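You operate a simulated robot arm through the tools that you are given. There is no shell and no other tool.

You are at the controls of a simulated two-armed robot. One attempt, no reset.

TASK
Move the pin to the card's plate, zero the gauge and test-pull.
Fine: the stack is let down gently and the counter ends on one lift.

The check looks at the end state, three seconds after you hand in, the way a careful person would. Anything else that was tipped, shoved, dropped, spilled or broken makes it a failure.

THE ROBOT
Two 7-joint arms with two-finger parallel grippers on one trunk that stands fixed in place. Base frame: the origin is at the foot of the trunk, x ahead of it, y to its left, z up. Lengths are in mm, angles in rad, forces in N, time in s.
The left shoulder is at [23, 174, 1487], the right one opposite. With the tool pointing down near the work surface each hand reaches from about 100 to 440 mm from the base axis, measured 20 degrees to its own side. Payload 3.6 kg a hand.
The tool frame of a hand sits at the grasp point between the pads (the TCP): z along the fingers, y along the line on which they close. The tips reach 30 mm beyond it. The gripper opens to 110 mm. The fingers are 20 mm wide and 10 mm thick; the gripper's body (48 by 112 mm) begins 55 mm behind the TCP.
Orientation is that of the tool frame in the base frame, as a unit quaternion [w, x, y, z]. With the fingers straight down and closing along the base's y, the tool's x points along the base's -x, its y along +y and its z along -z.

THE INTERFACE
- The arms move only by the tool send_rows. It takes "left_moves", "right_moves" or both (then of equal length, played together; a hand with none holds still); each is text: rows parted by semicolons, each of 6 numbers parted by spaces: the shift along the base's x, y, z in units of 300 mm (1.0 is 300 mm), then the turn, a rotation vector about the base's x, y, z in units of 45 degrees (1.0 is 45 degrees). In form: tx ty tz ax ay az; .... A call has 1 to 20 rows; each row is the pose to reach, as a shift and turn from the pose commanded when the call began. "left_gripper" and "right_gripper" are, for a hand that has rows, the opening, from 0 (shut) to 1 (fully open), set as the call begins (left out, the last holds). A call with a number of a shift or a turn outside -1 to 1 is refused whole. Each row takes 0.2 s and may step no farther than 50 mm and 0.15 rad from the row before; otherwise, or with a gripper value out of range, the whole call is refused. A pose out of reach is approached as far as the arm can. The call stops where the force on the tool passes 40 N (or 10 N more than at its start, if that is more) or the arm is blocked; 0.2 s more then pass. Each finger travels about 153 mm/s and halts on what it meets, pressing with about 35 N; the grip force reading is that of the motor and also rises with nothing between the fingers. The clock runs only during rows and for 0.2 s after the last one: add rows that repeat a pose to give the fingers time. It gives the time, the measured TCP pose, the force on the tool (base axes), the opening and the grip force at its end, in the units of the frame above (readings bear some noise), with the torque about the TCP (base axes, N m) and any sound that the robot's microphone picked up.
- Cameras (640 x 400 px; columns grow to the right, rows downward): "scene" is now at [94.7, 20.7, 1635.1]; the picture's right is [0.22, -0.97, 0.00], its down [-0.66, -0.15, -0.74] and it looks along [0.72, 0.17, -0.67] (base axes); focal length 256 px, centre (320, 200). "left" rides on the left gripper at [73, -17, -103] in its tool frame; the picture's right is [0.23, 0.97, 0.00], its down [-0.76, 0.18, -0.62] and it looks along [-0.61, 0.14, 0.78] (tool axes); focal length 222 px, centre (320, 200). "right" rides on the right gripper at [72, 17, -103] in its tool frame; the picture's right is [-0.23, 0.97, 0.00], its down [-0.76, -0.18, -0.62] and it looks along [-0.61, -0.14, 0.78] (tool axes); focal length 222 px, centre (320, 200). There is no depth. A picture from a camera that has moved, and an enlarged one, comes with that camera's place and axes in the base frame and with its lens. The place of the scene camera against the robot may be out by one fixed shift of up to 18 mm in any direction.
- snapshot(camera): a new picture of that camera. The clock stands still meanwhile.
- lift_body(by): moves the trunk up (or, below 0, down) by that many mm; the arms and the scene camera ride with it, the base frame stays. It gives what a move gives, with no picture.
- aim_head(pan, tilt): turns the head with the scene camera to pan (to the left, within 1.501 rad either way) and tilt (down, from -0.506 to 1.204), counted from straight ahead of the robot (the tilt from the chest, where the trunk bows). It gives what a move gives.
- close_up(camera, box): a new picture of the part [left, top, right, bottom] of that camera's present view, enlarged. The clock stands still meanwhile.
- sign_off(): hands the job in; it is judged then, once.

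Nothing tells you positions but the pictures and the camera data. Unless the task says otherwise, let go and move clear before handing in.

The tools are called after ">>>" by a JSON object that holds its "name" and its "arguments". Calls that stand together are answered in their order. send_rows: Moves the arms, as the interface text tells. Its arguments: {"type":"object","properties":{"left_moves":{"type":"string"},"left_gripper":{"type":"number"},"right_moves":{"type":"string"},"right_gripper":{"type":"number"}},"required":[]} The other tools are called the same way: lift_body (by) moves the trunk up or down; aim_head (pan, tilt) turns the head that bears the scene camera; snapshot (camera) takes a picture; close_up (camera, box) takes an enlarged picture of a part of a camera's view; sign_off () hands the job in.

At the start:

```text
time: 0.0
left_eef_pos: [313.4, 153.1, 1474.5]
left_tool_rot: [-0.001, -0.001, 1.0, -0.001]
left_force: [0.4, -0.4, -0.9]
left_moment: [0.01, 0.0, 0.01]
left_width: 110.1
left_grip_force: 0.1
right_eef_pos: [333.5, -100.8, 1424.6]
right_tool_rot: [-0.001, 0.001, 1.0, 0.0]
right_force: [0.0, -0.5, 0.3]
right_moment: [0.02, 0.0, 0.0]
right_width: 110.0
right_grip_force: 0.0
trunk travel left (down, up): [-600.0, 163.0]
head pan, tilt (commanded): [0.225, 0.74]
```

scene: 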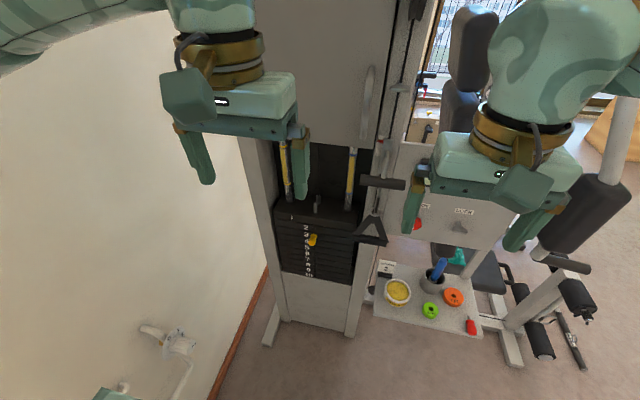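
right: 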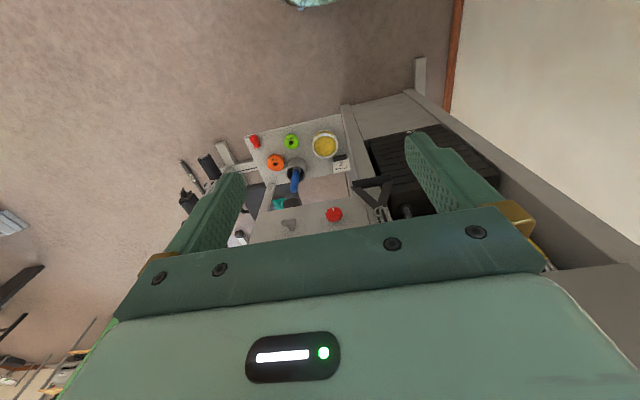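
left: 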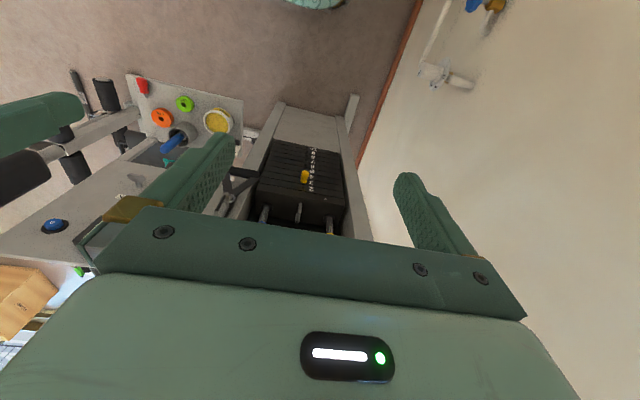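

I see a weight-stack machine with a yellow pin in the stack, a handle, a tray with objects, and a panel with buttons. I'll look closer at the card, the stack and the panel before moving.

>>> {"name": "close_up", "arguments": {"camera": "scene", "box": [260, 180, 400, 290]}}

>>> {"name": "close_up", "arguments": {"camera": "scene", "box": [360, 240, 500, 340]}}

>>> {"name": "close_up", "arguments": {"camera": "scene", "box": [350, 130, 510, 250]}}

>>> {"name": "close_up", "arguments": {"camera": "right", "box": [230, 110, 430, 250]}}

>>> {"name": "close_up", "arguments": {"camera": "left", "box": [20, 80, 370, 260]}}

```text
3.64 times, centred on (330, 235) of scene
camera zoom: at [94.7, 20.7, 1635.1], right [0.22, -0.97, 0.0], down [-0.66, -0.15, -0.74], along [0.72, 0.17, -0.67], focal length 932 px, centre (284, 73)
```

zoom: 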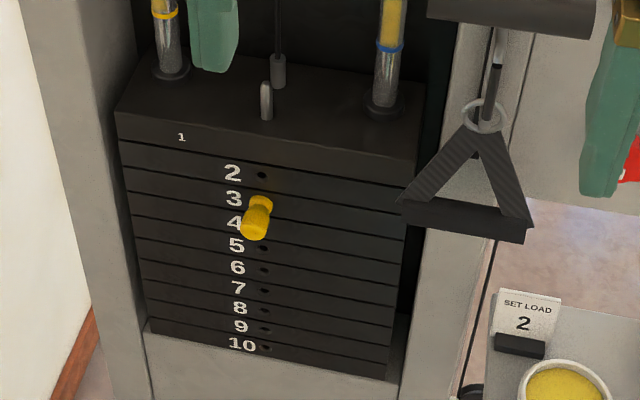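

```text
4.00 times, centred on (430, 290) of scene
camera zoom: at [94.7, 20.7, 1635.1], right [0.22, -0.97, 0.0], down [-0.66, -0.15, -0.74], along [0.72, 0.17, -0.67], focal length 1026 px, centre (-120, -160)
```

zoom: 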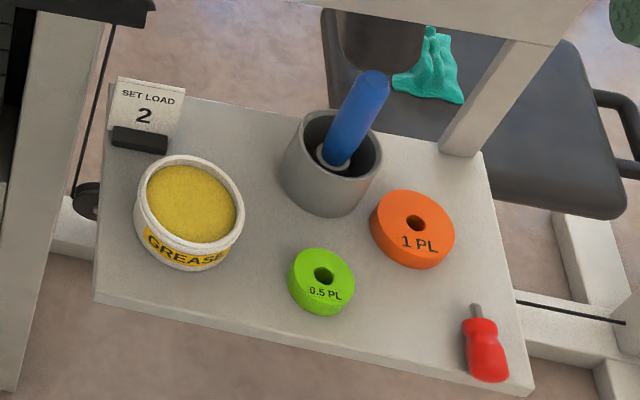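

```text
3.33 times, centred on (430, 190) of scene
camera zoom: at [94.7, 20.7, 1635.1], right [0.22, -0.97, 0.0], down [-0.66, -0.15, -0.74], along [0.72, 0.17, -0.67], focal length 855 px, centre (-47, 233)
```

zoom: 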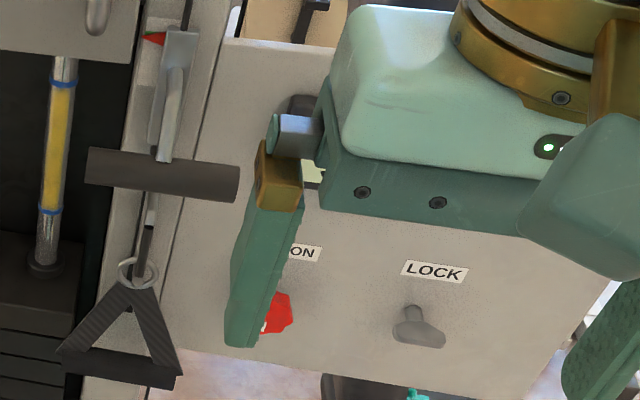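

```text
2.86 times, centred on (330, 180) of right
camera zoom: at [261.7, -83.5, 1527.1], right [0.23, 0.97, 0.0], down [0.76, -0.18, 0.62], along [0.61, -0.14, -0.78], focal length 635 px, centre (291, 257)
```

zoom: 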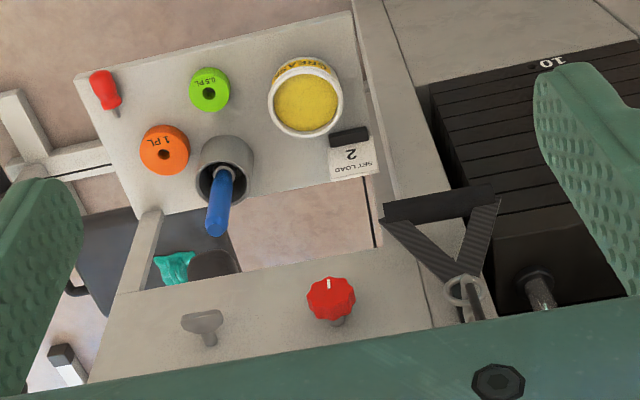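

```text
1.83 times, centred on (195, 170) of left
camera zoom: at [241.1, 135.2, 1577.9], right [-0.23, 0.97, 0.0], down [0.76, 0.18, 0.62], along [0.61, 0.14, -0.78], focal length 406 px, centre (549, 255)
```

zoom: 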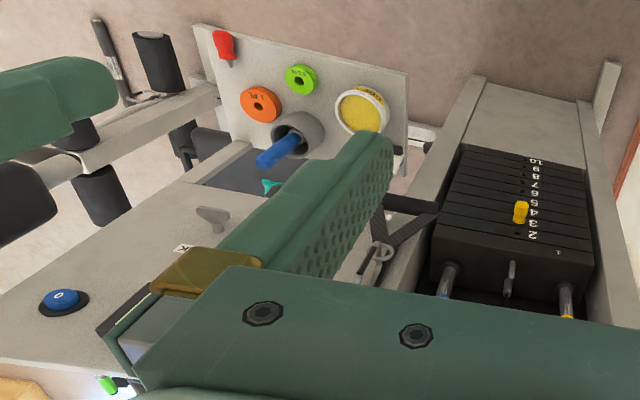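

The card reads "SET LOAD 2" and the pin sits around plate 3 or 4. I'll pull the arms back out of the view and look around for the gauge, the counter and the labels.

>>> {"name": "send_rows", "arguments": {"right_moves": "0 -0.15 0.1 0 0 0; 0 -0.3 0.15 0 0 0; -0.1 -0.4 0.15 0 0 0; -0.2 -0.5 0.15 0 0 0", "left_moves": "0 0.15 0 0 0 0; -0.1 0.25 0 0 0 0; -0.2 0.35 0 0 0 0; -0.3 0.4 0 0 0 0"}}

>>> {"name": "aim_head", "arguments": {"pan": -0.15, "tilt": 0.5}}

>>> {"name": "snapshot", "arguments": {"camera": "scene"}}

>>> {"name": "snapshot", "arguments": {"camera": "right"}}

```text
refused: row 1 steps farther than a row can; nothing moved
```

```text
time: 0.8
left_eef_pos: [313.2, 152.7, 1475.9]
left_tool_rot: [0.0, -0.001, 1.0, -0.001]
left_force: [-0.2, 0.3, 0.3]
left_moment: [0.02, -0.03, -0.03]
left_width: 110.0
left_grip_force: 0.1
right_eef_pos: [333.4, -100.7, 1425.4]
right_tool_rot: [-0.001, 0.001, 1.0, 0.001]
right_force: [-0.8, 0.7, -0.6]
right_moment: [0.02, -0.02, 0.0]
right_width: 110.0
right_grip_force: 0.0
trunk travel left (down, up): [-600.0, 163.0]
head pan, tilt (commanded): [-0.15, 0.499]
```

```text
taken
camera scene: at [103.4, -11.5, 1656.1], right [-0.15, -0.99, 0.0], down [-0.47, 0.07, -0.88], along [0.87, -0.13, -0.48], focal length 256 px, centre (320, 200)
```

scene: 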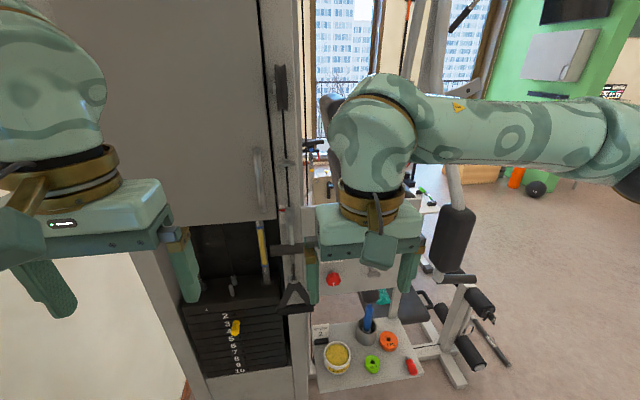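

```text
taken
camera right: at [261.7, -83.6, 1527.1], right [0.23, 0.97, 0.0], down [0.76, -0.18, 0.62], along [0.61, -0.14, -0.78], focal length 222 px, centre (320, 200)
```

right: 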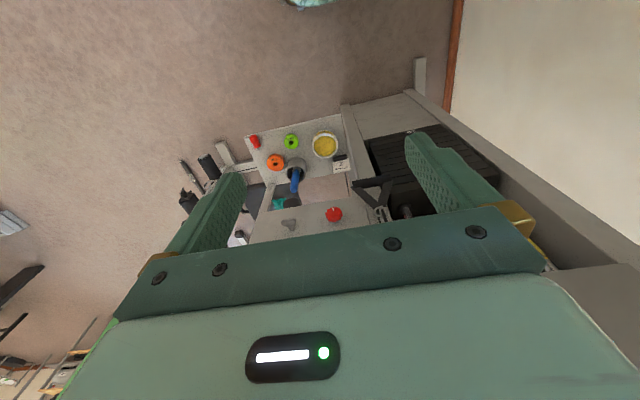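

The right arm is hiding the panel. I'll move both arms back and outward in small steps, and the right one further, to clear the view.

>>> {"name": "send_rows", "arguments": {"right_moves": "0 -0.15 0 0 0 0; 0 -0.3 0 0 0 0; 0 -0.45 0 0 0 0; 0 -0.6 0 0 0 0; -0.1 -0.7 0 0 0 0; -0.2 -0.8 0 0 0 0", "left_moves": "0 0.15 0 0 0 0; -0.1 0.25 0 0 0 0; -0.2 0.35 0 0 0 0; -0.3 0.4 0 0 0 0; -0.3 0.4 0 0 0 0; -0.3 0.4 0 0 0 0"}}

>>> {"name": "snapshot", "arguments": {"camera": "scene"}}

>>> {"name": "snapshot", "arguments": {"camera": "right"}}

>>> {"name": "snapshot", "arguments": {"camera": "left"}}

```text
time: 2.2
left_eef_pos: [225.6, 271.4, 1477.7]
left_tool_rot: [0.0, -0.001, 1.0, -0.001]
left_force: [1.0, -0.7, 0.1]
left_moment: [0.02, 0.03, 0.0]
left_width: 109.9
left_grip_force: 0.1
right_eef_pos: [273.3, -340.3, 1422.7]
right_tool_rot: [-0.001, 0.0, 1.0, 0.002]
right_force: [-0.3, -0.2, 0.3]
right_moment: [0.04, -0.04, 0.04]
right_width: 110.1
right_grip_force: 0.0
trunk travel left (down, up): [-600.0, 163.0]
head pan, tilt (commanded): [-0.15, 0.499]
```

```text
taken
camera scene: at [101.7, -12.6, 1656.4], right [-0.15, -0.99, 0.0], down [-0.47, 0.07, -0.88], along [0.87, -0.13, -0.48], focal length 256 px, centre (320, 200)
```

scene: 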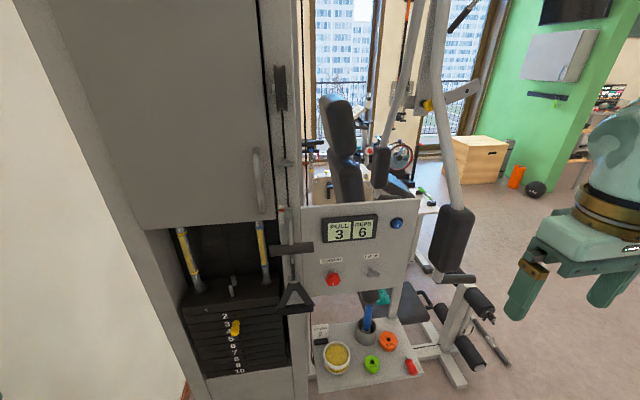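

```text
taken
camera right: at [202.1, -322.9, 1525.2], right [0.23, 0.97, 0.0], down [0.76, -0.18, 0.62], along [0.61, -0.14, -0.78], focal length 222 px, centre (320, 200)
```

right: 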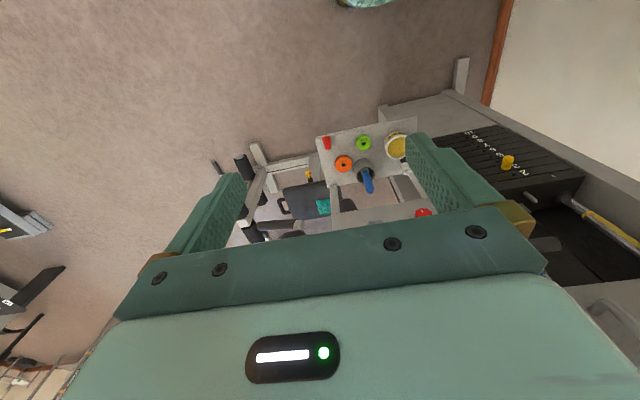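

```text
taken
camera left: at [152.6, 252.5, 1580.3], right [-0.23, 0.97, 0.0], down [0.76, 0.18, 0.62], along [0.61, 0.14, -0.78], focal length 222 px, centre (320, 200)
```

left: 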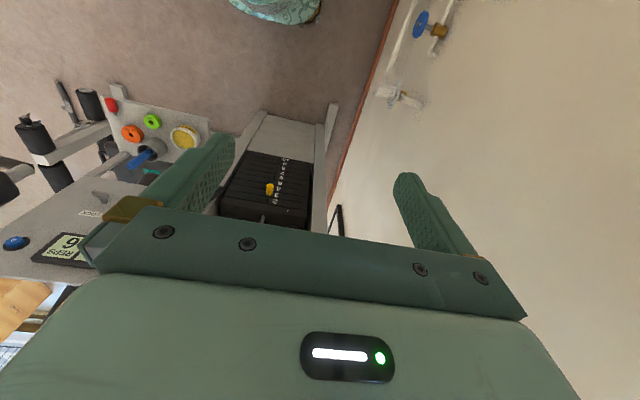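

Now the panel is visible, with a display showing "PULL 3 / REPS 6" and a blue button beside it. I'll zoom in on the details.

>>> {"name": "close_up", "arguments": {"camera": "scene", "box": [300, 200, 420, 290]}}

>>> {"name": "close_up", "arguments": {"camera": "scene", "box": [170, 220, 320, 380]}}

>>> {"name": "close_up", "arguments": {"camera": "scene", "box": [240, 60, 340, 320]}}

>>> {"name": "close_up", "arguments": {"camera": "left", "box": [200, 130, 340, 240]}}

>>> {"name": "close_up", "arguments": {"camera": "right", "box": [420, 100, 640, 280]}}

```text
4.44 times, centred on (360, 245) of scene
camera zoom: at [101.7, -12.6, 1656.4], right [-0.15, -0.99, 0.0], down [-0.47, 0.07, -0.88], along [0.87, -0.13, -0.48], focal length 1140 px, centre (142, 0)
```

zoom: 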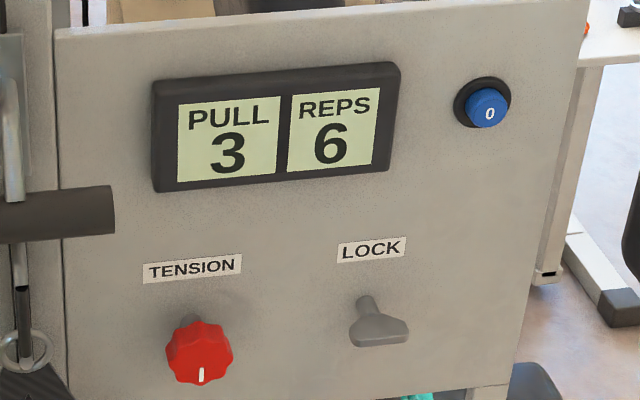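

```text
2.50 times, centred on (245, 300) of scene
camera zoom: at [101.7, -12.6, 1656.4], right [-0.15, -0.99, 0.0], down [-0.47, 0.07, -0.88], along [0.87, -0.13, -0.48], focal length 641 px, centre (508, -50)
```

zoom: 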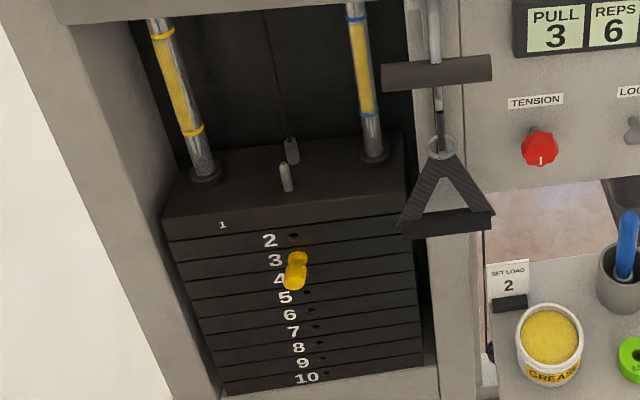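

```text
1.54 times, centred on (290, 190) of scene
camera zoom: at [101.7, -12.6, 1656.4], right [-0.15, -0.99, 0.0], down [-0.47, 0.07, -0.88], along [0.87, -0.13, -0.48], focal length 394 px, centre (366, 215)
```

zoom: 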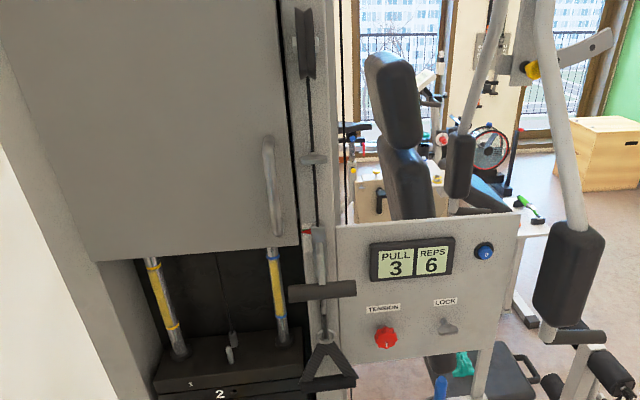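

```text
3.64 times, centred on (270, 185) of left
camera zoom: at [152.6, 252.5, 1580.3], right [-0.23, 0.97, 0.0], down [0.76, 0.18, 0.62], along [0.61, 0.14, -0.78], focal length 808 px, centre (502, 254)
```

zoom: 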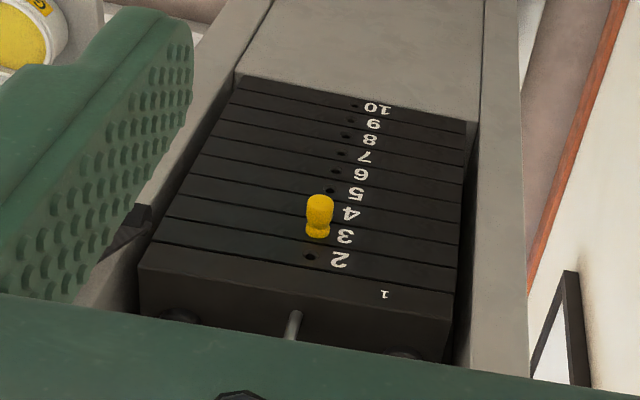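

```text
2.22 times, centred on (530, 190) of right
camera zoom: at [202.1, -322.9, 1525.2], right [0.23, 0.97, 0.0], down [0.76, -0.18, 0.62], along [0.61, -0.14, -0.78], focal length 494 px, centre (-147, 222)
```

zoom: 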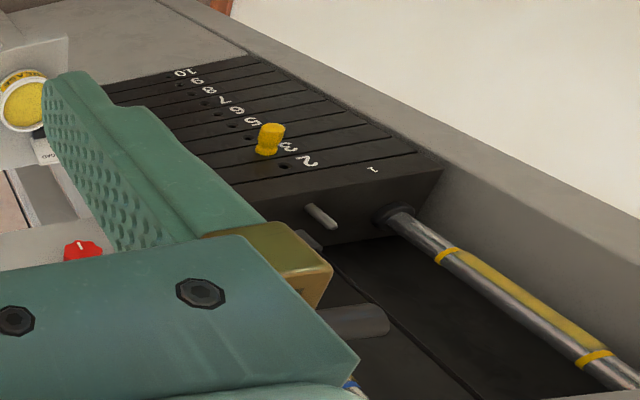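

The pin's in plate 3 and must go to plate 2. The gauge reads PULL 3 / REPS 6, and the blue 0 button should zero it. I'll now look at the lever, the strap handle and the guide-rod marks.

>>> {"name": "aim_head", "arguments": {"pan": 0.1, "tilt": 0.55}}

>>> {"name": "snapshot", "arguments": {"camera": "scene"}}

>>> {"name": "close_up", "arguments": {"camera": "scene", "box": [310, 170, 400, 310]}}

>>> {"name": "close_up", "arguments": {"camera": "scene", "box": [300, 0, 400, 120]}}

>>> {"name": "close_up", "arguments": {"camera": "scene", "box": [310, 100, 400, 210]}}

```text
time: 3.0
left_eef_pos: [227.0, 271.6, 1477.7]
left_tool_rot: [0.001, -0.001, 1.0, -0.001]
left_force: [-0.7, -0.5, 0.1]
left_moment: [0.04, 0.01, 0.0]
left_width: 109.9
left_grip_force: 0.2
right_eef_pos: [275.9, -338.9, 1421.8]
right_tool_rot: [-0.003, 0.0, 1.0, 0.001]
right_force: [0.4, 0.1, -0.4]
right_moment: [0.03, 0.01, 0.0]
right_width: 109.9
right_grip_force: 0.1
trunk travel left (down, up): [-600.0, 163.0]
head pan, tilt (commanded): [0.099, 0.55]
```

```text
taken
camera scene: at [102.8, 11.2, 1651.6], right [0.1, -1.0, 0.0], down [-0.52, -0.05, -0.85], along [0.85, 0.08, -0.52], focal length 256 px, centre (320, 200)
```

scene: 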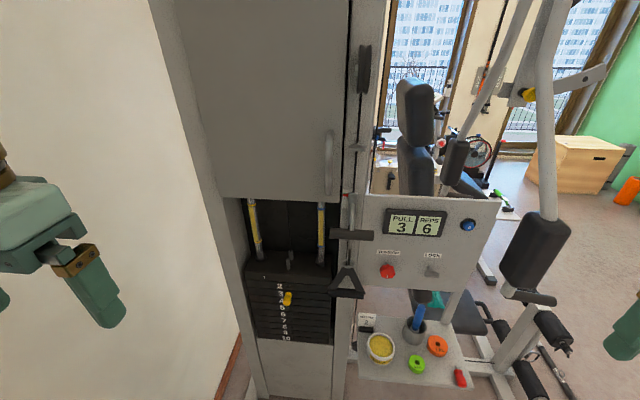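

```text
2.86 times, centred on (355, 240) of scene
camera zoom: at [102.8, 11.2, 1651.6], right [0.1, -1.0, 0.0], down [-0.52, -0.05, -0.85], along [0.85, 0.08, -0.52], focal length 732 px, centre (220, 86)
```

zoom: 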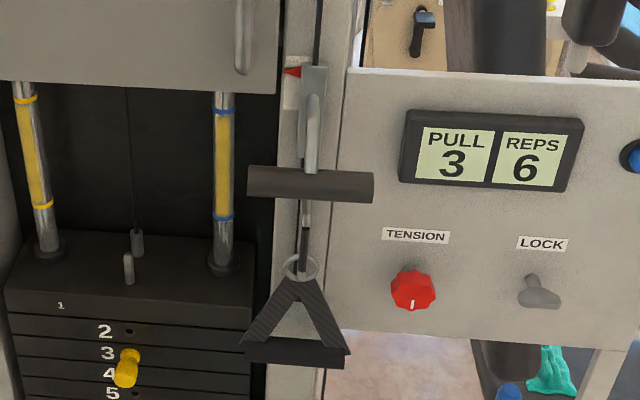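

```text
3.33 times, centred on (350, 60) of scene
camera zoom: at [102.8, 11.2, 1651.6], right [0.1, -1.0, 0.0], down [-0.52, -0.05, -0.85], along [0.85, 0.08, -0.52], focal length 855 px, centre (220, 667)
```

zoom: 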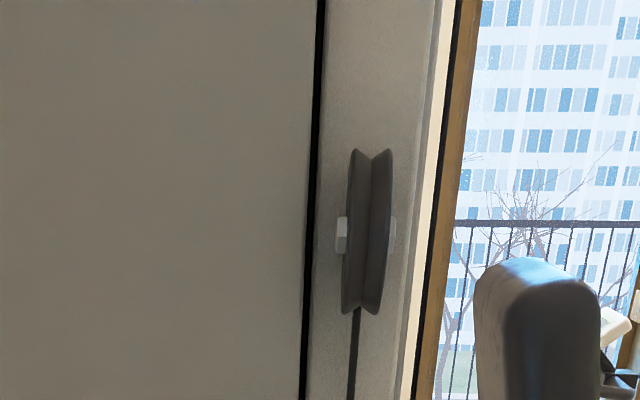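

```text
3.64 times, centred on (355, 155) of scene
camera zoom: at [102.8, 11.2, 1651.6], right [0.1, -1.0, 0.0], down [-0.52, -0.05, -0.85], along [0.85, 0.08, -0.52], focal length 932 px, centre (193, 364)
```

zoom: 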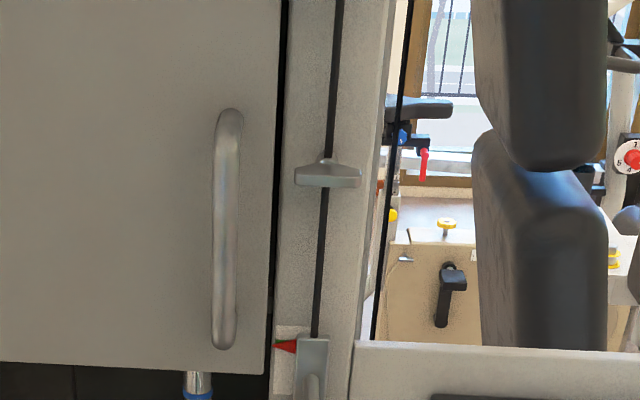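

The pin head is near (677, 178, 895) and the blue button near (697, -334, 1240). Both are too far out for a downward-pointing tool, so I'll lower the trunk to work with forward-pointing hands. I'll go part way and look again.

>>> {"name": "lift_body", "arguments": {"by": -250}}

>>> {"name": "snapshot", "arguments": {"camera": "scene"}}

>>> {"name": "close_up", "arguments": {"camera": "scene", "box": [300, 60, 400, 200]}}

>>> {"name": "snapshot", "arguments": {"camera": "left"}}

>>> {"name": "snapshot", "arguments": {"camera": "right"}}

```text
time: 5.6
left_eef_pos: [223.8, 271.5, 1225.4]
left_tool_rot: [0.0, -0.001, 1.0, -0.001]
left_force: [0.4, -0.6, 1.2]
left_moment: [-0.01, 0.0, 0.03]
left_width: 109.7
left_grip_force: 0.1
right_eef_pos: [279.7, -339.6, 1168.5]
right_tool_rot: [-0.014, 0.0, 1.0, 0.0]
right_force: [0.7, 0.4, 0.1]
right_moment: [-0.01, -0.02, 0.01]
right_width: 110.0
right_grip_force: 0.0
trunk travel left (down, up): [-350.0, 413.0]
head pan, tilt (commanded): [0.099, 0.55]
```

```text
taken
camera scene: at [148.5, 10.9, 1400.0], right [0.1, -1.0, 0.0], down [-0.52, -0.05, -0.85], along [0.85, 0.08, -0.52], focal length 256 px, centre (320, 200)
```

scene: 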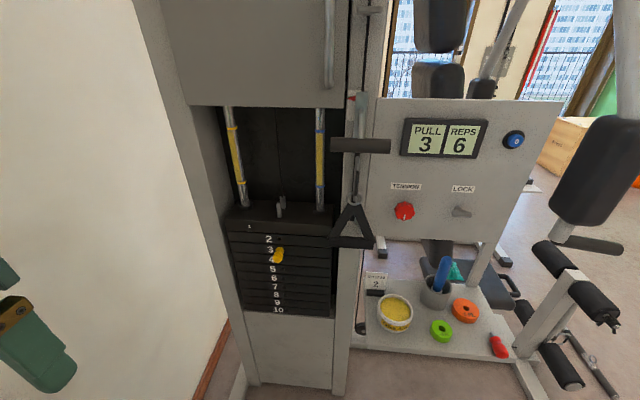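

```text
2.86 times, centred on (350, 130) of scene
camera zoom: at [148.5, 10.9, 1400.0], right [0.1, -1.0, 0.0], down [-0.52, -0.05, -0.85], along [0.85, 0.08, -0.52], focal length 732 px, centre (234, 400)
```

zoom: 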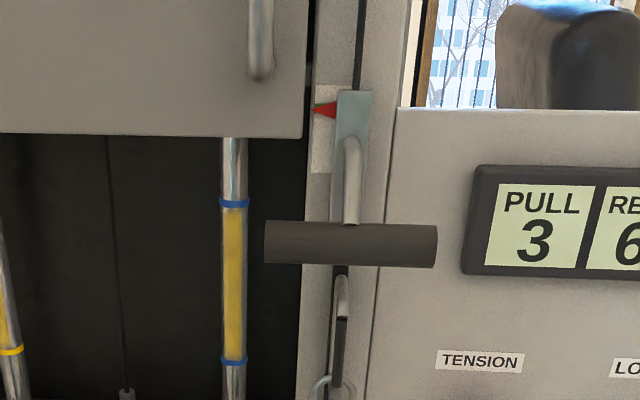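

```text
taken
camera left: at [150.7, 255.1, 1328.1], right [-0.23, 0.97, 0.0], down [0.76, 0.18, 0.62], along [0.61, 0.14, -0.78], focal length 222 px, centre (320, 200)
```

left: 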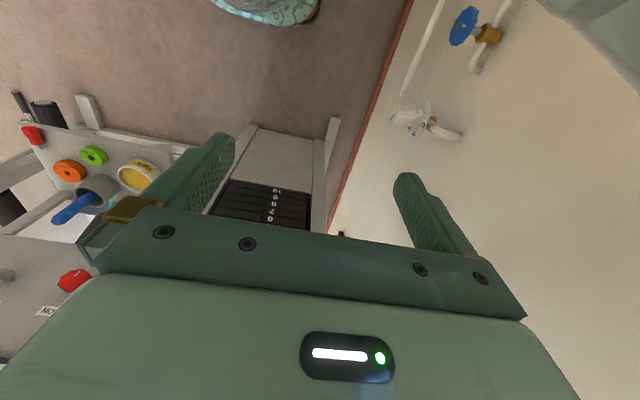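

```text
taken
camera right: at [211.5, -322.5, 1272.8], right [0.23, 0.97, -0.01], down [0.78, -0.18, 0.6], along [0.59, -0.14, -0.8], focal length 222 px, centre (320, 200)
```

right: 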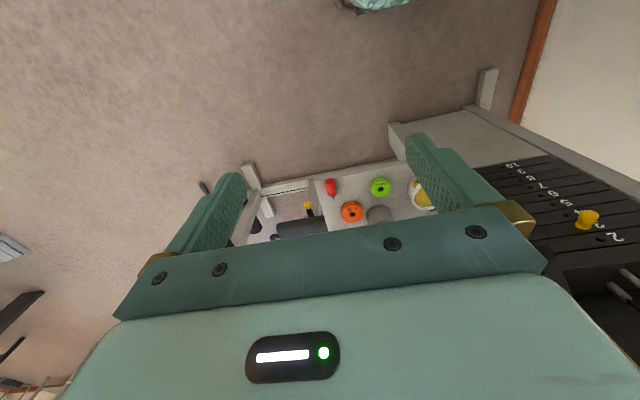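

The right-hand rod has blue limit bands, and the T-bar handle with a red pointer sits on the right upright. I'll pitch both hands forward in two steps while advancing a little, so the wrist cameras can look at the stack and panel.

>>> {"name": "send_rows", "arguments": {"right_moves": "0.03 0 0 0 -0.16 0; 0.06 0 0 0 -0.32 0; 0.09 0 0 0 -0.48 0; 0.12 0 0 0 -0.64 0; 0.15 0 0 0 -0.8 0; 0.18 0 0 0 -0.96 0; 0.2 0 0 0 -1 0", "left_moves": "0.03 0 0 0 -0.16 0; 0.06 0 0 0 -0.32 0; 0.09 0 0 0 -0.48 0; 0.12 0 0 0 -0.64 0; 0.15 0 0 0 -0.8 0; 0.18 0 0 0 -0.96 0; 0.2 0 0 0 -1 0"}}

>>> {"name": "send_rows", "arguments": {"right_moves": "0.03 0 0 0 -0.16 0; 0.06 0 0 0 -0.32 0; 0.09 0 0 0 -0.48 0; 0.12 0 0 0 -0.64 0; 0.15 0 0 0 -0.8 0; 0.18 0 0 0 -0.96 0; 0.2 0 0 0 -1 0", "left_moves": "0.03 0 0 0 -0.16 0; 0.06 0 0 0 -0.32 0; 0.09 0 0 0 -0.48 0; 0.12 0 0 0 -0.64 0; 0.15 0 0 0 -0.8 0; 0.18 0 0 0 -0.96 0; 0.2 0 0 0 -1 0"}}

>>> {"name": "snapshot", "arguments": {"camera": "scene"}}

>>> {"name": "snapshot", "arguments": {"camera": "left"}}

>>> {"name": "snapshot", "arguments": {"camera": "right"}}

```text
time: 7.2
left_eef_pos: [329.3, 287.3, 1294.5]
left_tool_rot: [0.381, -0.001, 0.925, -0.001]
left_force: [-1.1, 0.6, -0.2]
left_moment: [-0.01, 0.0, -0.02]
left_width: 110.0
left_grip_force: 0.1
left hand out of reach, approached as far as the arm can: row 1, 2, 3, 4, 5, 6, 7
right_eef_pos: [378.2, -361.8, 1187.7]
right_tool_rot: [0.37, 0.001, 0.929, 0.001]
right_force: [1.2, 0.5, 0.0]
right_moment: [0.0, 0.01, 0.03]
right_width: 109.9
right_grip_force: 0.0
right hand out of reach, approached as far as the arm can: row 3, 4, 5, 6, 7
trunk travel left (down, up): [-350.0, 413.0]
head pan, tilt (commanded): [0.099, 0.55]
```

```text
time: 8.8
left_eef_pos: [443.4, 330.8, 1342.4]
left_tool_rot: [0.703, 0.004, 0.711, -0.006]
left_force: [-0.7, -0.2, 0.2]
left_moment: [0.01, -0.03, -0.02]
left_width: 110.2
left_grip_force: 0.0
left hand out of reach, approached as far as the arm can: row 1, 2, 3, 4, 5, 6, 7
right_eef_pos: [433.4, -393.2, 1202.3]
right_tool_rot: [0.699, -0.002, 0.715, 0.003]
right_force: [0.5, 1.2, -0.2]
right_moment: [-0.01, 0.02, -0.01]
right_width: 110.1
right_grip_force: 0.0
right hand out of reach, approached as far as the arm can: row 1, 2, 3, 4, 5, 6, 7
trunk travel left (down, up): [-350.0, 413.0]
head pan, tilt (commanded): [0.099, 0.55]
```

```text
taken
camera scene: at [147.7, 11.7, 1400.1], right [0.1, -1.0, 0.0], down [-0.52, -0.05, -0.85], along [0.85, 0.08, -0.52], focal length 256 px, centre (320, 200)
```

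scene: 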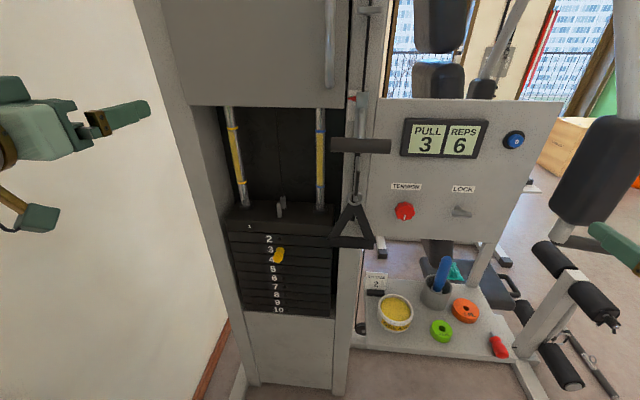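

```text
taken
camera left: at [339.3, 314.5, 1270.8], right [0.01, 0.97, -0.23], down [-0.61, 0.19, 0.77], along [0.79, 0.13, 0.6], focal length 222 px, centre (320, 200)
```

left: 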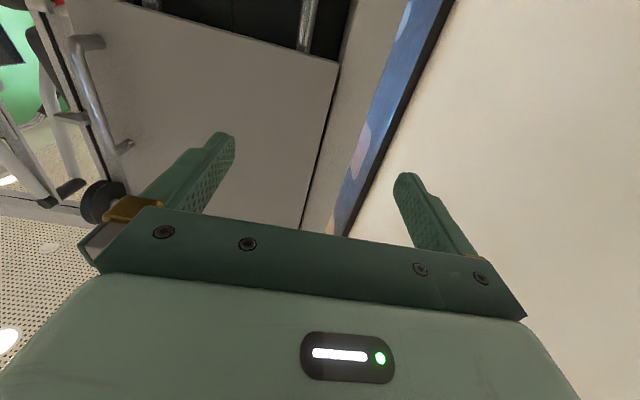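

```text
taken
camera right: at [328.9, -376.5, 1132.1], right [0.0, 0.97, 0.23], down [-0.6, -0.18, 0.78], along [0.8, -0.14, 0.59], focal length 222 px, centre (320, 200)
```

right: 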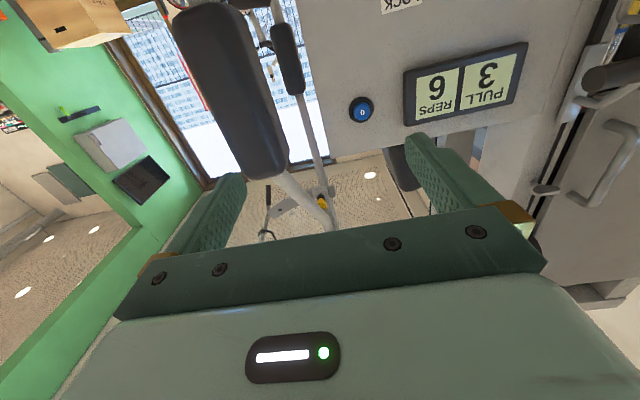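

Both hands now point forward, though the commanded points were too close in to reach. I'll move both hands farther ahead, then lower the trunk some more.

>>> {"name": "send_rows", "arguments": {"left_moves": "0.1 -0.05 0 0 0 0; 0.2 -0.1 0 0 0 0; 0.3 -0.15 0 0 0 0; 0.4 -0.2 0 0 0 0; 0.5 -0.2 0 0 0 0", "right_moves": "0.05 0 0 0 0 0; 0.1 0 0 0 0 0; 0.15 0 0 0 0 0; 0.2 0 0 0 0 0; 0.25 0 0 0 0 0"}}

>>> {"name": "lift_body", "arguments": {"by": -120}}

>>> {"name": "snapshot", "arguments": {"camera": "scene"}}

>>> {"name": "snapshot", "arguments": {"camera": "left"}}

>>> {"name": "snapshot", "arguments": {"camera": "right"}}

```text
time: 10.0
left_eef_pos: [536.2, 336.4, 1371.5]
left_tool_rot: [0.705, 0.002, 0.709, -0.003]
left_force: [-0.6, 0.2, 1.6]
left_moment: [0.0, 0.0, -0.01]
left_width: 109.9
left_grip_force: 0.1
left hand out of reach, approached as far as the arm can: row 1, 2, 3, 4, 5
right_eef_pos: [465.4, -414.2, 1227.5]
right_tool_rot: [0.697, 0.0, 0.717, 0.001]
right_force: [-0.6, 0.2, 0.7]
right_moment: [0.0, 0.0, -0.01]
right_width: 109.9
right_grip_force: 0.0
right hand out of reach, approached as far as the arm can: row 1, 2, 3, 4, 5
trunk travel left (down, up): [-350.0, 413.0]
head pan, tilt (commanded): [0.099, 0.55]
```

```text
time: 11.5
left_eef_pos: [533.6, 336.5, 1250.3]
left_tool_rot: [0.707, 0.0, 0.707, -0.001]
left_force: [0.0, 0.1, 0.2]
left_moment: [-0.04, 0.0, 0.01]
left_width: 109.6
left_grip_force: 0.0
right_eef_pos: [461.5, -415.4, 1110.5]
right_tool_rot: [0.697, 0.001, 0.717, 0.001]
right_force: [-0.8, 1.2, 0.1]
right_moment: [0.0, 0.0, 0.02]
right_width: 110.0
right_grip_force: 0.0
trunk travel left (down, up): [-230.0, 533.0]
head pan, tilt (commanded): [0.099, 0.55]
```

```text
taken
camera scene: at [199.7, 10.9, 1277.3], right [0.1, -1.0, 0.0], down [-0.52, -0.05, -0.85], along [0.85, 0.08, -0.52], focal length 256 px, centre (320, 200)
```

scene: 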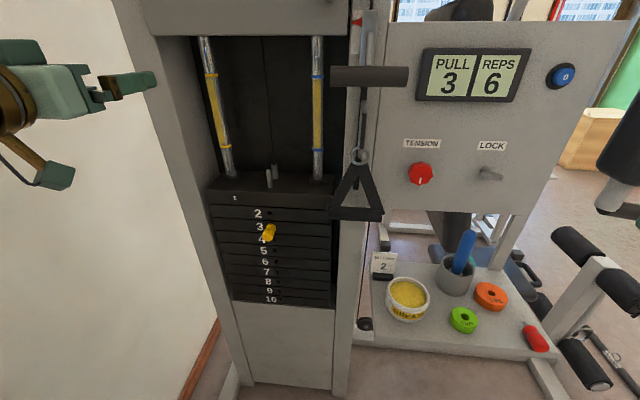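

```text
taken
camera left: at [429.4, 319.1, 1176.5], right [0.0, 0.97, -0.23], down [-0.62, 0.18, 0.76], along [0.78, 0.14, 0.61], focal length 222 px, centre (320, 200)
```

left: 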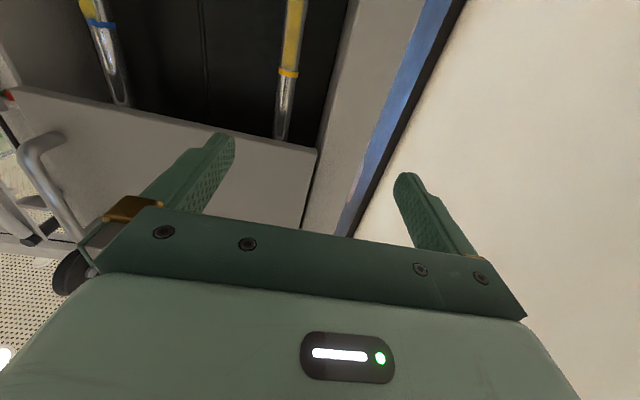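

```text
taken
camera right: at [357.2, -397.8, 1039.6], right [0.01, 0.97, 0.23], down [-0.6, -0.18, 0.78], along [0.8, -0.14, 0.59], focal length 222 px, centre (320, 200)
```

right: 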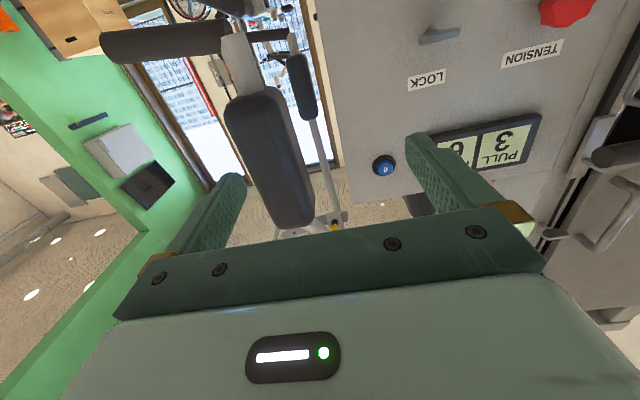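

I have good forward poses but the reach solver reports limits, so I'll test how the commanded pose responds by moving the left hand down and forward in front of the stack.

>>> {"name": "send_rows", "arguments": {"left_moves": "0 0 -0.12 0 0 0; 0 0 -0.24 0 0 0; 0 0 -0.36 0 0 0; 0 0 -0.48 0 0 0; 0 0 -0.6 0 0 0"}}

>>> {"name": "snapshot", "arguments": {"camera": "left"}}

```text
time: 12.7
left_eef_pos: [522.4, 354.4, 1218.3]
left_tool_rot: [0.704, 0.0, 0.71, -0.003]
left_force: [0.1, 0.6, -0.4]
left_moment: [0.0, 0.0, -0.01]
left_width: 109.8
left_grip_force: 0.0
left hand out of reach, approached as far as the arm can: row 1, 2, 3, 4, 5
right_eef_pos: [462.7, -415.9, 1110.6]
right_tool_rot: [0.697, 0.0, 0.717, 0.001]
right_force: [-0.5, 0.0, -1.1]
right_moment: [-0.02, -0.03, 0.02]
right_width: 110.0
right_grip_force: 0.1
trunk travel left (down, up): [-230.0, 533.0]
head pan, tilt (commanded): [0.099, 0.55]
```

```text
taken
camera left: at [418.0, 337.7, 1146.4], right [0.01, 0.97, -0.23], down [-0.62, 0.18, 0.77], along [0.79, 0.14, 0.6], focal length 222 px, centre (320, 200)
```

left: 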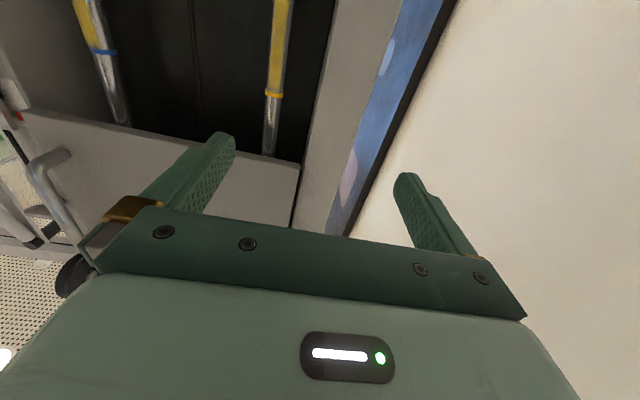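

The left hand barely descends, so a joint limit is probably in play. I'll look at the arm itself to understand its configuration.

>>> {"name": "aim_head", "arguments": {"pan": 0.9, "tilt": 0.5}}

>>> {"name": "snapshot", "arguments": {"camera": "scene"}}

>>> {"name": "aim_head", "arguments": {"pan": -0.8, "tilt": 0.5}}

>>> {"name": "snapshot", "arguments": {"camera": "scene"}}

```text
time: 13.8
left_eef_pos: [523.0, 353.8, 1219.3]
left_tool_rot: [0.704, 0.001, 0.71, -0.003]
left_force: [0.6, 0.2, 0.0]
left_moment: [0.01, 0.0, 0.04]
left_width: 110.2
left_grip_force: 0.0
right_eef_pos: [463.0, -415.1, 1108.8]
right_tool_rot: [0.698, 0.0, 0.716, 0.001]
right_force: [0.5, 1.5, -0.4]
right_moment: [-0.02, -0.02, 0.01]
right_width: 110.1
right_grip_force: 0.0
trunk travel left (down, up): [-230.0, 533.0]
head pan, tilt (commanded): [0.901, 0.499]
```

```text
taken
camera scene: at [167.5, 73.2, 1281.6], right [0.78, -0.62, 0.0], down [-0.3, -0.37, -0.88], along [0.55, 0.69, -0.48], focal length 256 px, centre (320, 200)
```

scene: 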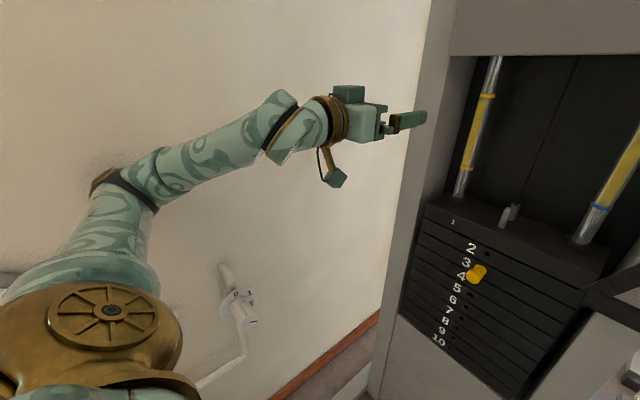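

```text
time: 15.6
left_eef_pos: [522.0, 353.8, 1218.0]
left_tool_rot: [0.704, 0.001, 0.71, -0.004]
left_force: [0.5, 0.0, -0.3]
left_moment: [0.05, 0.0, -0.02]
left_width: 109.9
left_grip_force: 0.0
right_eef_pos: [463.2, -416.5, 1109.5]
right_tool_rot: [0.697, 0.0, 0.717, 0.001]
right_force: [0.0, 0.0, -0.2]
right_moment: [-0.01, 0.0, 0.0]
right_width: 110.2
right_grip_force: 0.1
trunk travel left (down, up): [-230.0, 533.0]
head pan, tilt (commanded): [-0.799, 0.499]
```

```text
taken
camera scene: at [174.4, -63.2, 1281.6], right [-0.72, -0.7, 0.0], down [-0.33, 0.34, -0.88], along [0.61, -0.63, -0.48], focal length 256 px, centre (320, 200)
```

scene: 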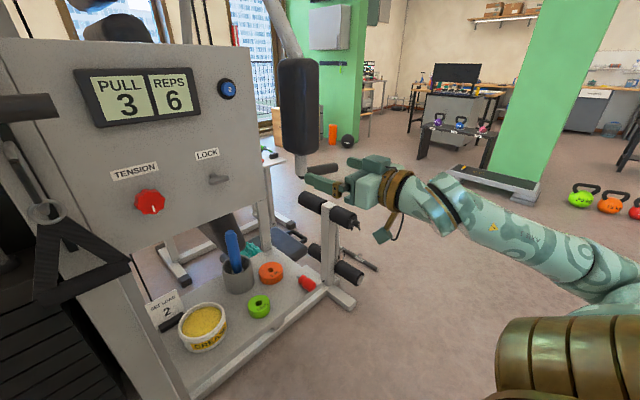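

The arms work in an elbow-out posture, so the hands need to be further from the shoulders when pointing forward. First I'll take a close look at the handle from this viewpoint.

>>> {"name": "aim_head", "arguments": {"pan": -0.3, "tilt": 0.4}}

>>> {"name": "snapshot", "arguments": {"camera": "scene"}}

>>> {"name": "close_up", "arguments": {"camera": "scene", "box": [190, 20, 300, 270]}}

>>> {"name": "close_up", "arguments": {"camera": "right", "box": [500, 60, 640, 260]}}

>>> {"name": "close_up", "arguments": {"camera": "left", "box": [0, 60, 130, 260]}}

```text
time: 16.5
left_eef_pos: [521.5, 354.1, 1218.9]
left_tool_rot: [0.704, 0.002, 0.71, -0.004]
left_force: [-0.2, 0.9, -0.7]
left_moment: [-0.02, -0.02, 0.02]
left_width: 109.9
left_grip_force: 0.1
right_eef_pos: [461.8, -416.3, 1109.2]
right_tool_rot: [0.697, 0.0, 0.717, 0.001]
right_force: [0.2, -0.3, -0.4]
right_moment: [0.01, -0.01, -0.02]
right_width: 109.8
right_grip_force: 0.0
trunk travel left (down, up): [-230.0, 533.0]
head pan, tilt (commanded): [-0.3, 0.4]
```

```text
taken
camera scene: at [199.4, -25.5, 1290.8], right [-0.3, -0.95, 0.0], down [-0.37, 0.12, -0.92], along [0.88, -0.27, -0.39], focal length 256 px, centre (320, 200)
```

scene: 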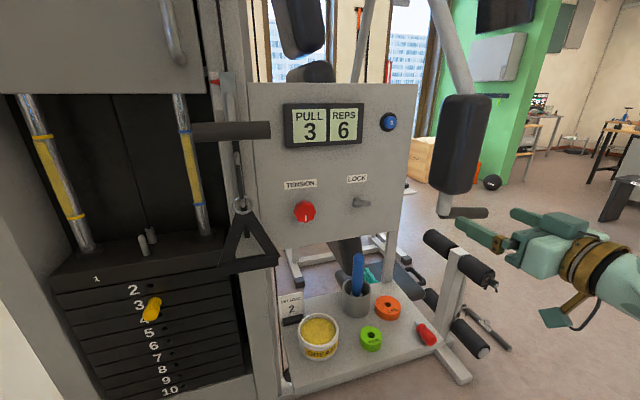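

```text
1.60 times, centred on (245, 145) of scene
camera zoom: at [199.4, -25.5, 1290.8], right [-0.3, -0.95, 0.0], down [-0.37, 0.12, -0.92], along [0.88, -0.27, -0.39], focal length 410 px, centre (440, 288)
```

zoom: 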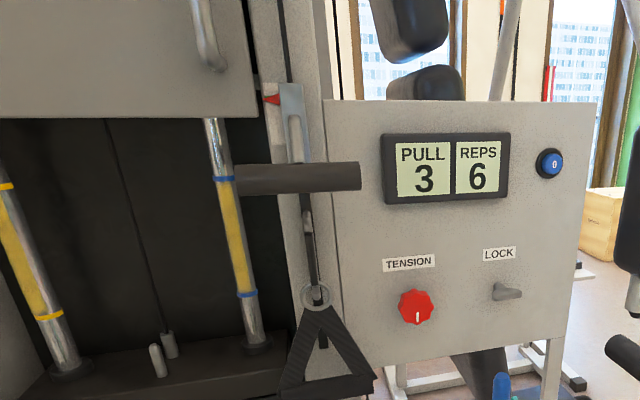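

```text
2.00 times, centred on (570, 160) of right
camera zoom: at [357.7, -397.9, 1038.9], right [0.01, 0.97, 0.23], down [-0.6, -0.18, 0.78], along [0.8, -0.14, 0.59], focal length 444 px, centre (-180, 280)
```

zoom: 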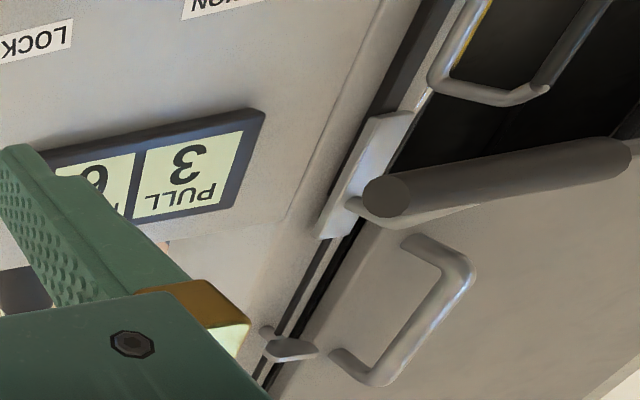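

```text
2.00 times, centred on (65, 160) of left
camera zoom: at [418.0, 337.5, 1146.5], right [0.01, 0.97, -0.23], down [-0.62, 0.19, 0.77], along [0.79, 0.14, 0.6], focal length 444 px, centre (830, 280)
```

zoom: 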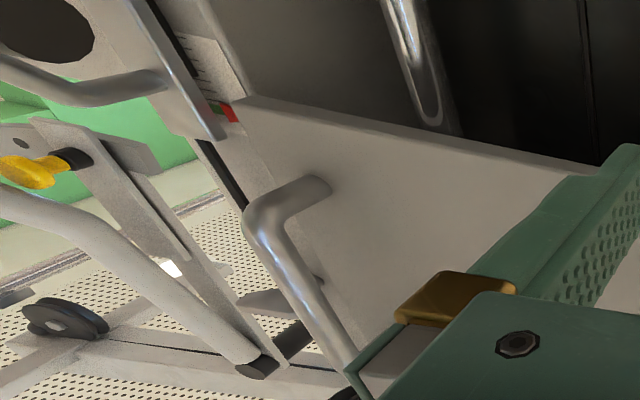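

The T-bar rides a carriage on the right upright, with a red pointer against a scale, so that's the pull handle. I'll now move the left hand farther ahead so it becomes reachable, keeping the tips clear of the machine.

>>> {"name": "send_rows", "arguments": {"left_moves": "0.06 0 0 0 0 0; 0.12 0 0 0 0 0; 0.18 0 0 0 0 0; 0.24 0 0 0 0 0; 0.24 0 0 0 0 0"}}

>>> {"name": "aim_head", "arguments": {"pan": 0.4, "tilt": 0.5}}

>>> {"name": "snapshot", "arguments": {"camera": "scene"}}

>>> {"name": "snapshot", "arguments": {"camera": "left"}}

```text
time: 17.7
left_eef_pos: [575.5, 371.1, 1218.5]
left_tool_rot: [0.706, 0.001, 0.709, -0.003]
left_force: [0.6, -0.1, -0.1]
left_moment: [0.03, 0.0, -0.03]
left_width: 110.1
left_grip_force: 0.0
left hand out of reach, approached as far as the arm can: row 1, 2, 3, 4, 5
right_eef_pos: [463.6, -415.6, 1108.8]
right_tool_rot: [0.698, 0.0, 0.716, 0.001]
right_force: [0.2, -0.1, -0.7]
right_moment: [-0.01, 0.02, -0.01]
right_width: 110.2
right_grip_force: 0.1
trunk travel left (down, up): [-230.0, 533.0]
head pan, tilt (commanded): [-0.3, 0.4]
```

```text
time: 18.8
left_eef_pos: [572.9, 371.8, 1217.3]
left_tool_rot: [0.705, 0.001, 0.709, -0.003]
left_force: [0.3, -0.3, 0.2]
left_moment: [0.02, 0.0, 0.01]
left_width: 110.2
left_grip_force: 0.1
right_eef_pos: [462.5, -415.2, 1110.6]
right_tool_rot: [0.697, 0.0, 0.717, 0.001]
right_force: [-0.3, -0.7, 0.2]
right_moment: [0.01, -0.02, 0.0]
right_width: 110.0
right_grip_force: 0.1
trunk travel left (down, up): [-230.0, 533.0]
head pan, tilt (commanded): [0.4, 0.499]
```

```text
taken
camera scene: at [194.8, 37.3, 1281.6], right [0.39, -0.92, 0.0], down [-0.44, -0.19, -0.88], along [0.81, 0.34, -0.48], focal length 256 px, centre (320, 200)
```

scene: 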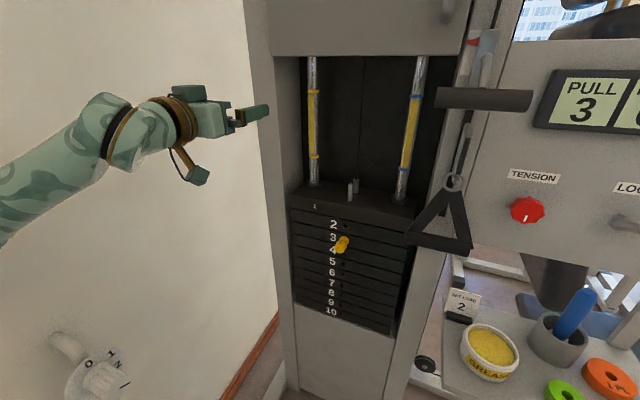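

```text
taken
camera left: at [470.3, 354.6, 1145.5], right [0.0, 0.97, -0.23], down [-0.62, 0.18, 0.76], along [0.79, 0.14, 0.6], focal length 222 px, centre (320, 200)
```

left: 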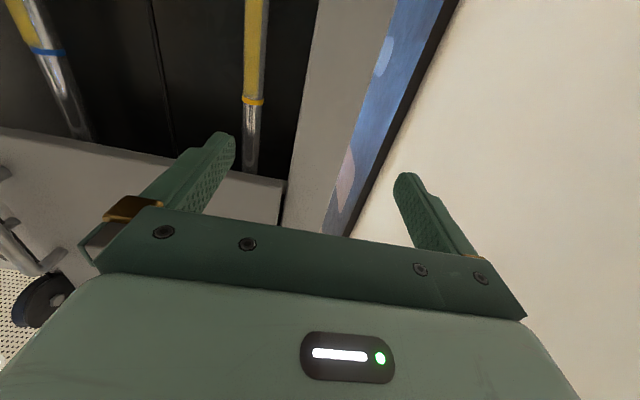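

The left arm is stuck in an elbow-high posture. I'll raise the trunk, bring the left hand back to pointing down at a lower height relative to the shoulder, and pitch it forward again from there.

>>> {"name": "lift_body", "arguments": {"by": 200}}

>>> {"name": "send_rows", "arguments": {"left_moves": "-0.06 0 0 0 0.16 0; -0.12 0 0 0 0.32 0; -0.18 0 0 0 0.48 0; -0.24 0 0 0 0.64 0; -0.3 0 0 0 0.8 0; -0.36 0 0 0 0.96 0; -0.4 0 0 0 1 0; -0.4 0 0 0 1 0"}}

>>> {"name": "snapshot", "arguments": {"camera": "scene"}}

```text
time: 20.9
left_eef_pos: [508.8, 372.6, 1483.9]
left_tool_rot: [0.75, 0.002, 0.661, -0.003]
left_force: [-0.4, -0.5, -0.5]
left_moment: [-0.01, -0.02, -0.01]
left_width: 110.0
left_grip_force: 0.0
right_eef_pos: [450.8, -416.2, 1322.9]
right_tool_rot: [0.708, 0.0, 0.706, 0.001]
right_force: [-0.3, -0.8, 0.3]
right_moment: [-0.01, -0.04, 0.0]
right_width: 110.2
right_grip_force: 0.0
trunk travel left (down, up): [-430.0, 333.0]
head pan, tilt (commanded): [0.4, 0.499]
```

```text
time: 22.7
left_eef_pos: [389.0, 371.3, 1481.9]
left_tool_rot: [0.44, 0.0, 0.898, -0.004]
left_force: [-0.2, -0.1, 0.6]
left_moment: [0.0, -0.01, 0.02]
left_width: 109.8
left_grip_force: 0.1
right_eef_pos: [451.3, -416.2, 1322.7]
right_tool_rot: [0.708, 0.001, 0.706, 0.001]
right_force: [-0.2, 0.5, 0.6]
right_moment: [0.02, -0.02, 0.01]
right_width: 110.0
right_grip_force: 0.0
trunk travel left (down, up): [-430.0, 333.0]
head pan, tilt (commanded): [0.4, 0.499]
```

```text
taken
camera scene: at [121.7, 37.6, 1485.1], right [0.39, -0.92, 0.0], down [-0.44, -0.19, -0.88], along [0.81, 0.34, -0.48], focal length 256 px, centre (320, 200)
```

scene: 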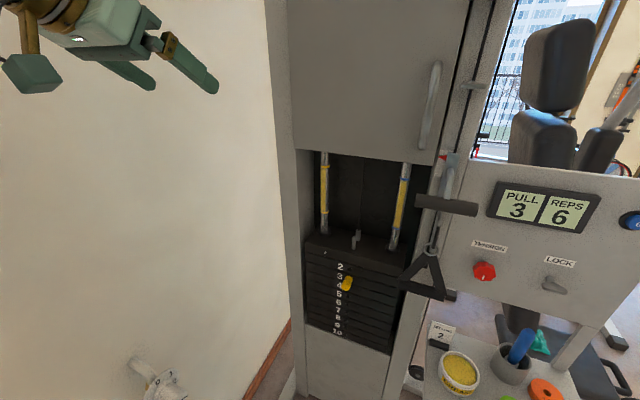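

The base of each call is the actual pose, which is useful to know. Now I'll finish turning the left hand to point down and then lower it in front of the body.

>>> {"name": "send_rows", "arguments": {"left_moves": "0 -0.05 -0.05 0 0.16 0; 0 -0.1 -0.1 0 0.32 0; 0 -0.15 -0.15 0 0.48 0; 0 -0.2 -0.25 0 0.64 0; 0 -0.25 -0.35 0 0.8 0; 0 -0.3 -0.45 0 0.96 0; 0 -0.3 -0.6 0 1 0; 0 -0.3 -0.75 0 1 0; 0 -0.3 -0.9 0 1 0; 0 -0.3 -1 0 1 0"}}

>>> {"name": "snapshot", "arguments": {"camera": "scene"}}

```text
time: 24.9
left_eef_pos: [389.2, 279.4, 1185.5]
left_tool_rot: [0.063, -0.002, 0.998, -0.004]
left_force: [0.0, -0.2, -0.2]
left_moment: [0.02, 0.02, -0.01]
left_width: 110.0
left_grip_force: 0.0
right_eef_pos: [450.3, -415.8, 1324.2]
right_tool_rot: [0.709, 0.001, 0.705, 0.001]
right_force: [-0.7, 0.1, 0.4]
right_moment: [0.06, 0.03, -0.01]
right_width: 110.0
right_grip_force: 0.1
trunk travel left (down, up): [-430.0, 333.0]
head pan, tilt (commanded): [0.4, 0.499]
```

```text
taken
camera scene: at [120.2, 37.7, 1485.3], right [0.39, -0.92, 0.0], down [-0.44, -0.19, -0.88], along [0.81, 0.34, -0.48], focal length 256 px, centre (320, 200)
```

scene: 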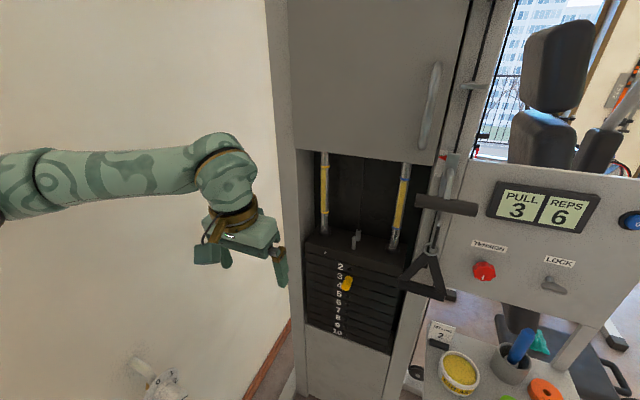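

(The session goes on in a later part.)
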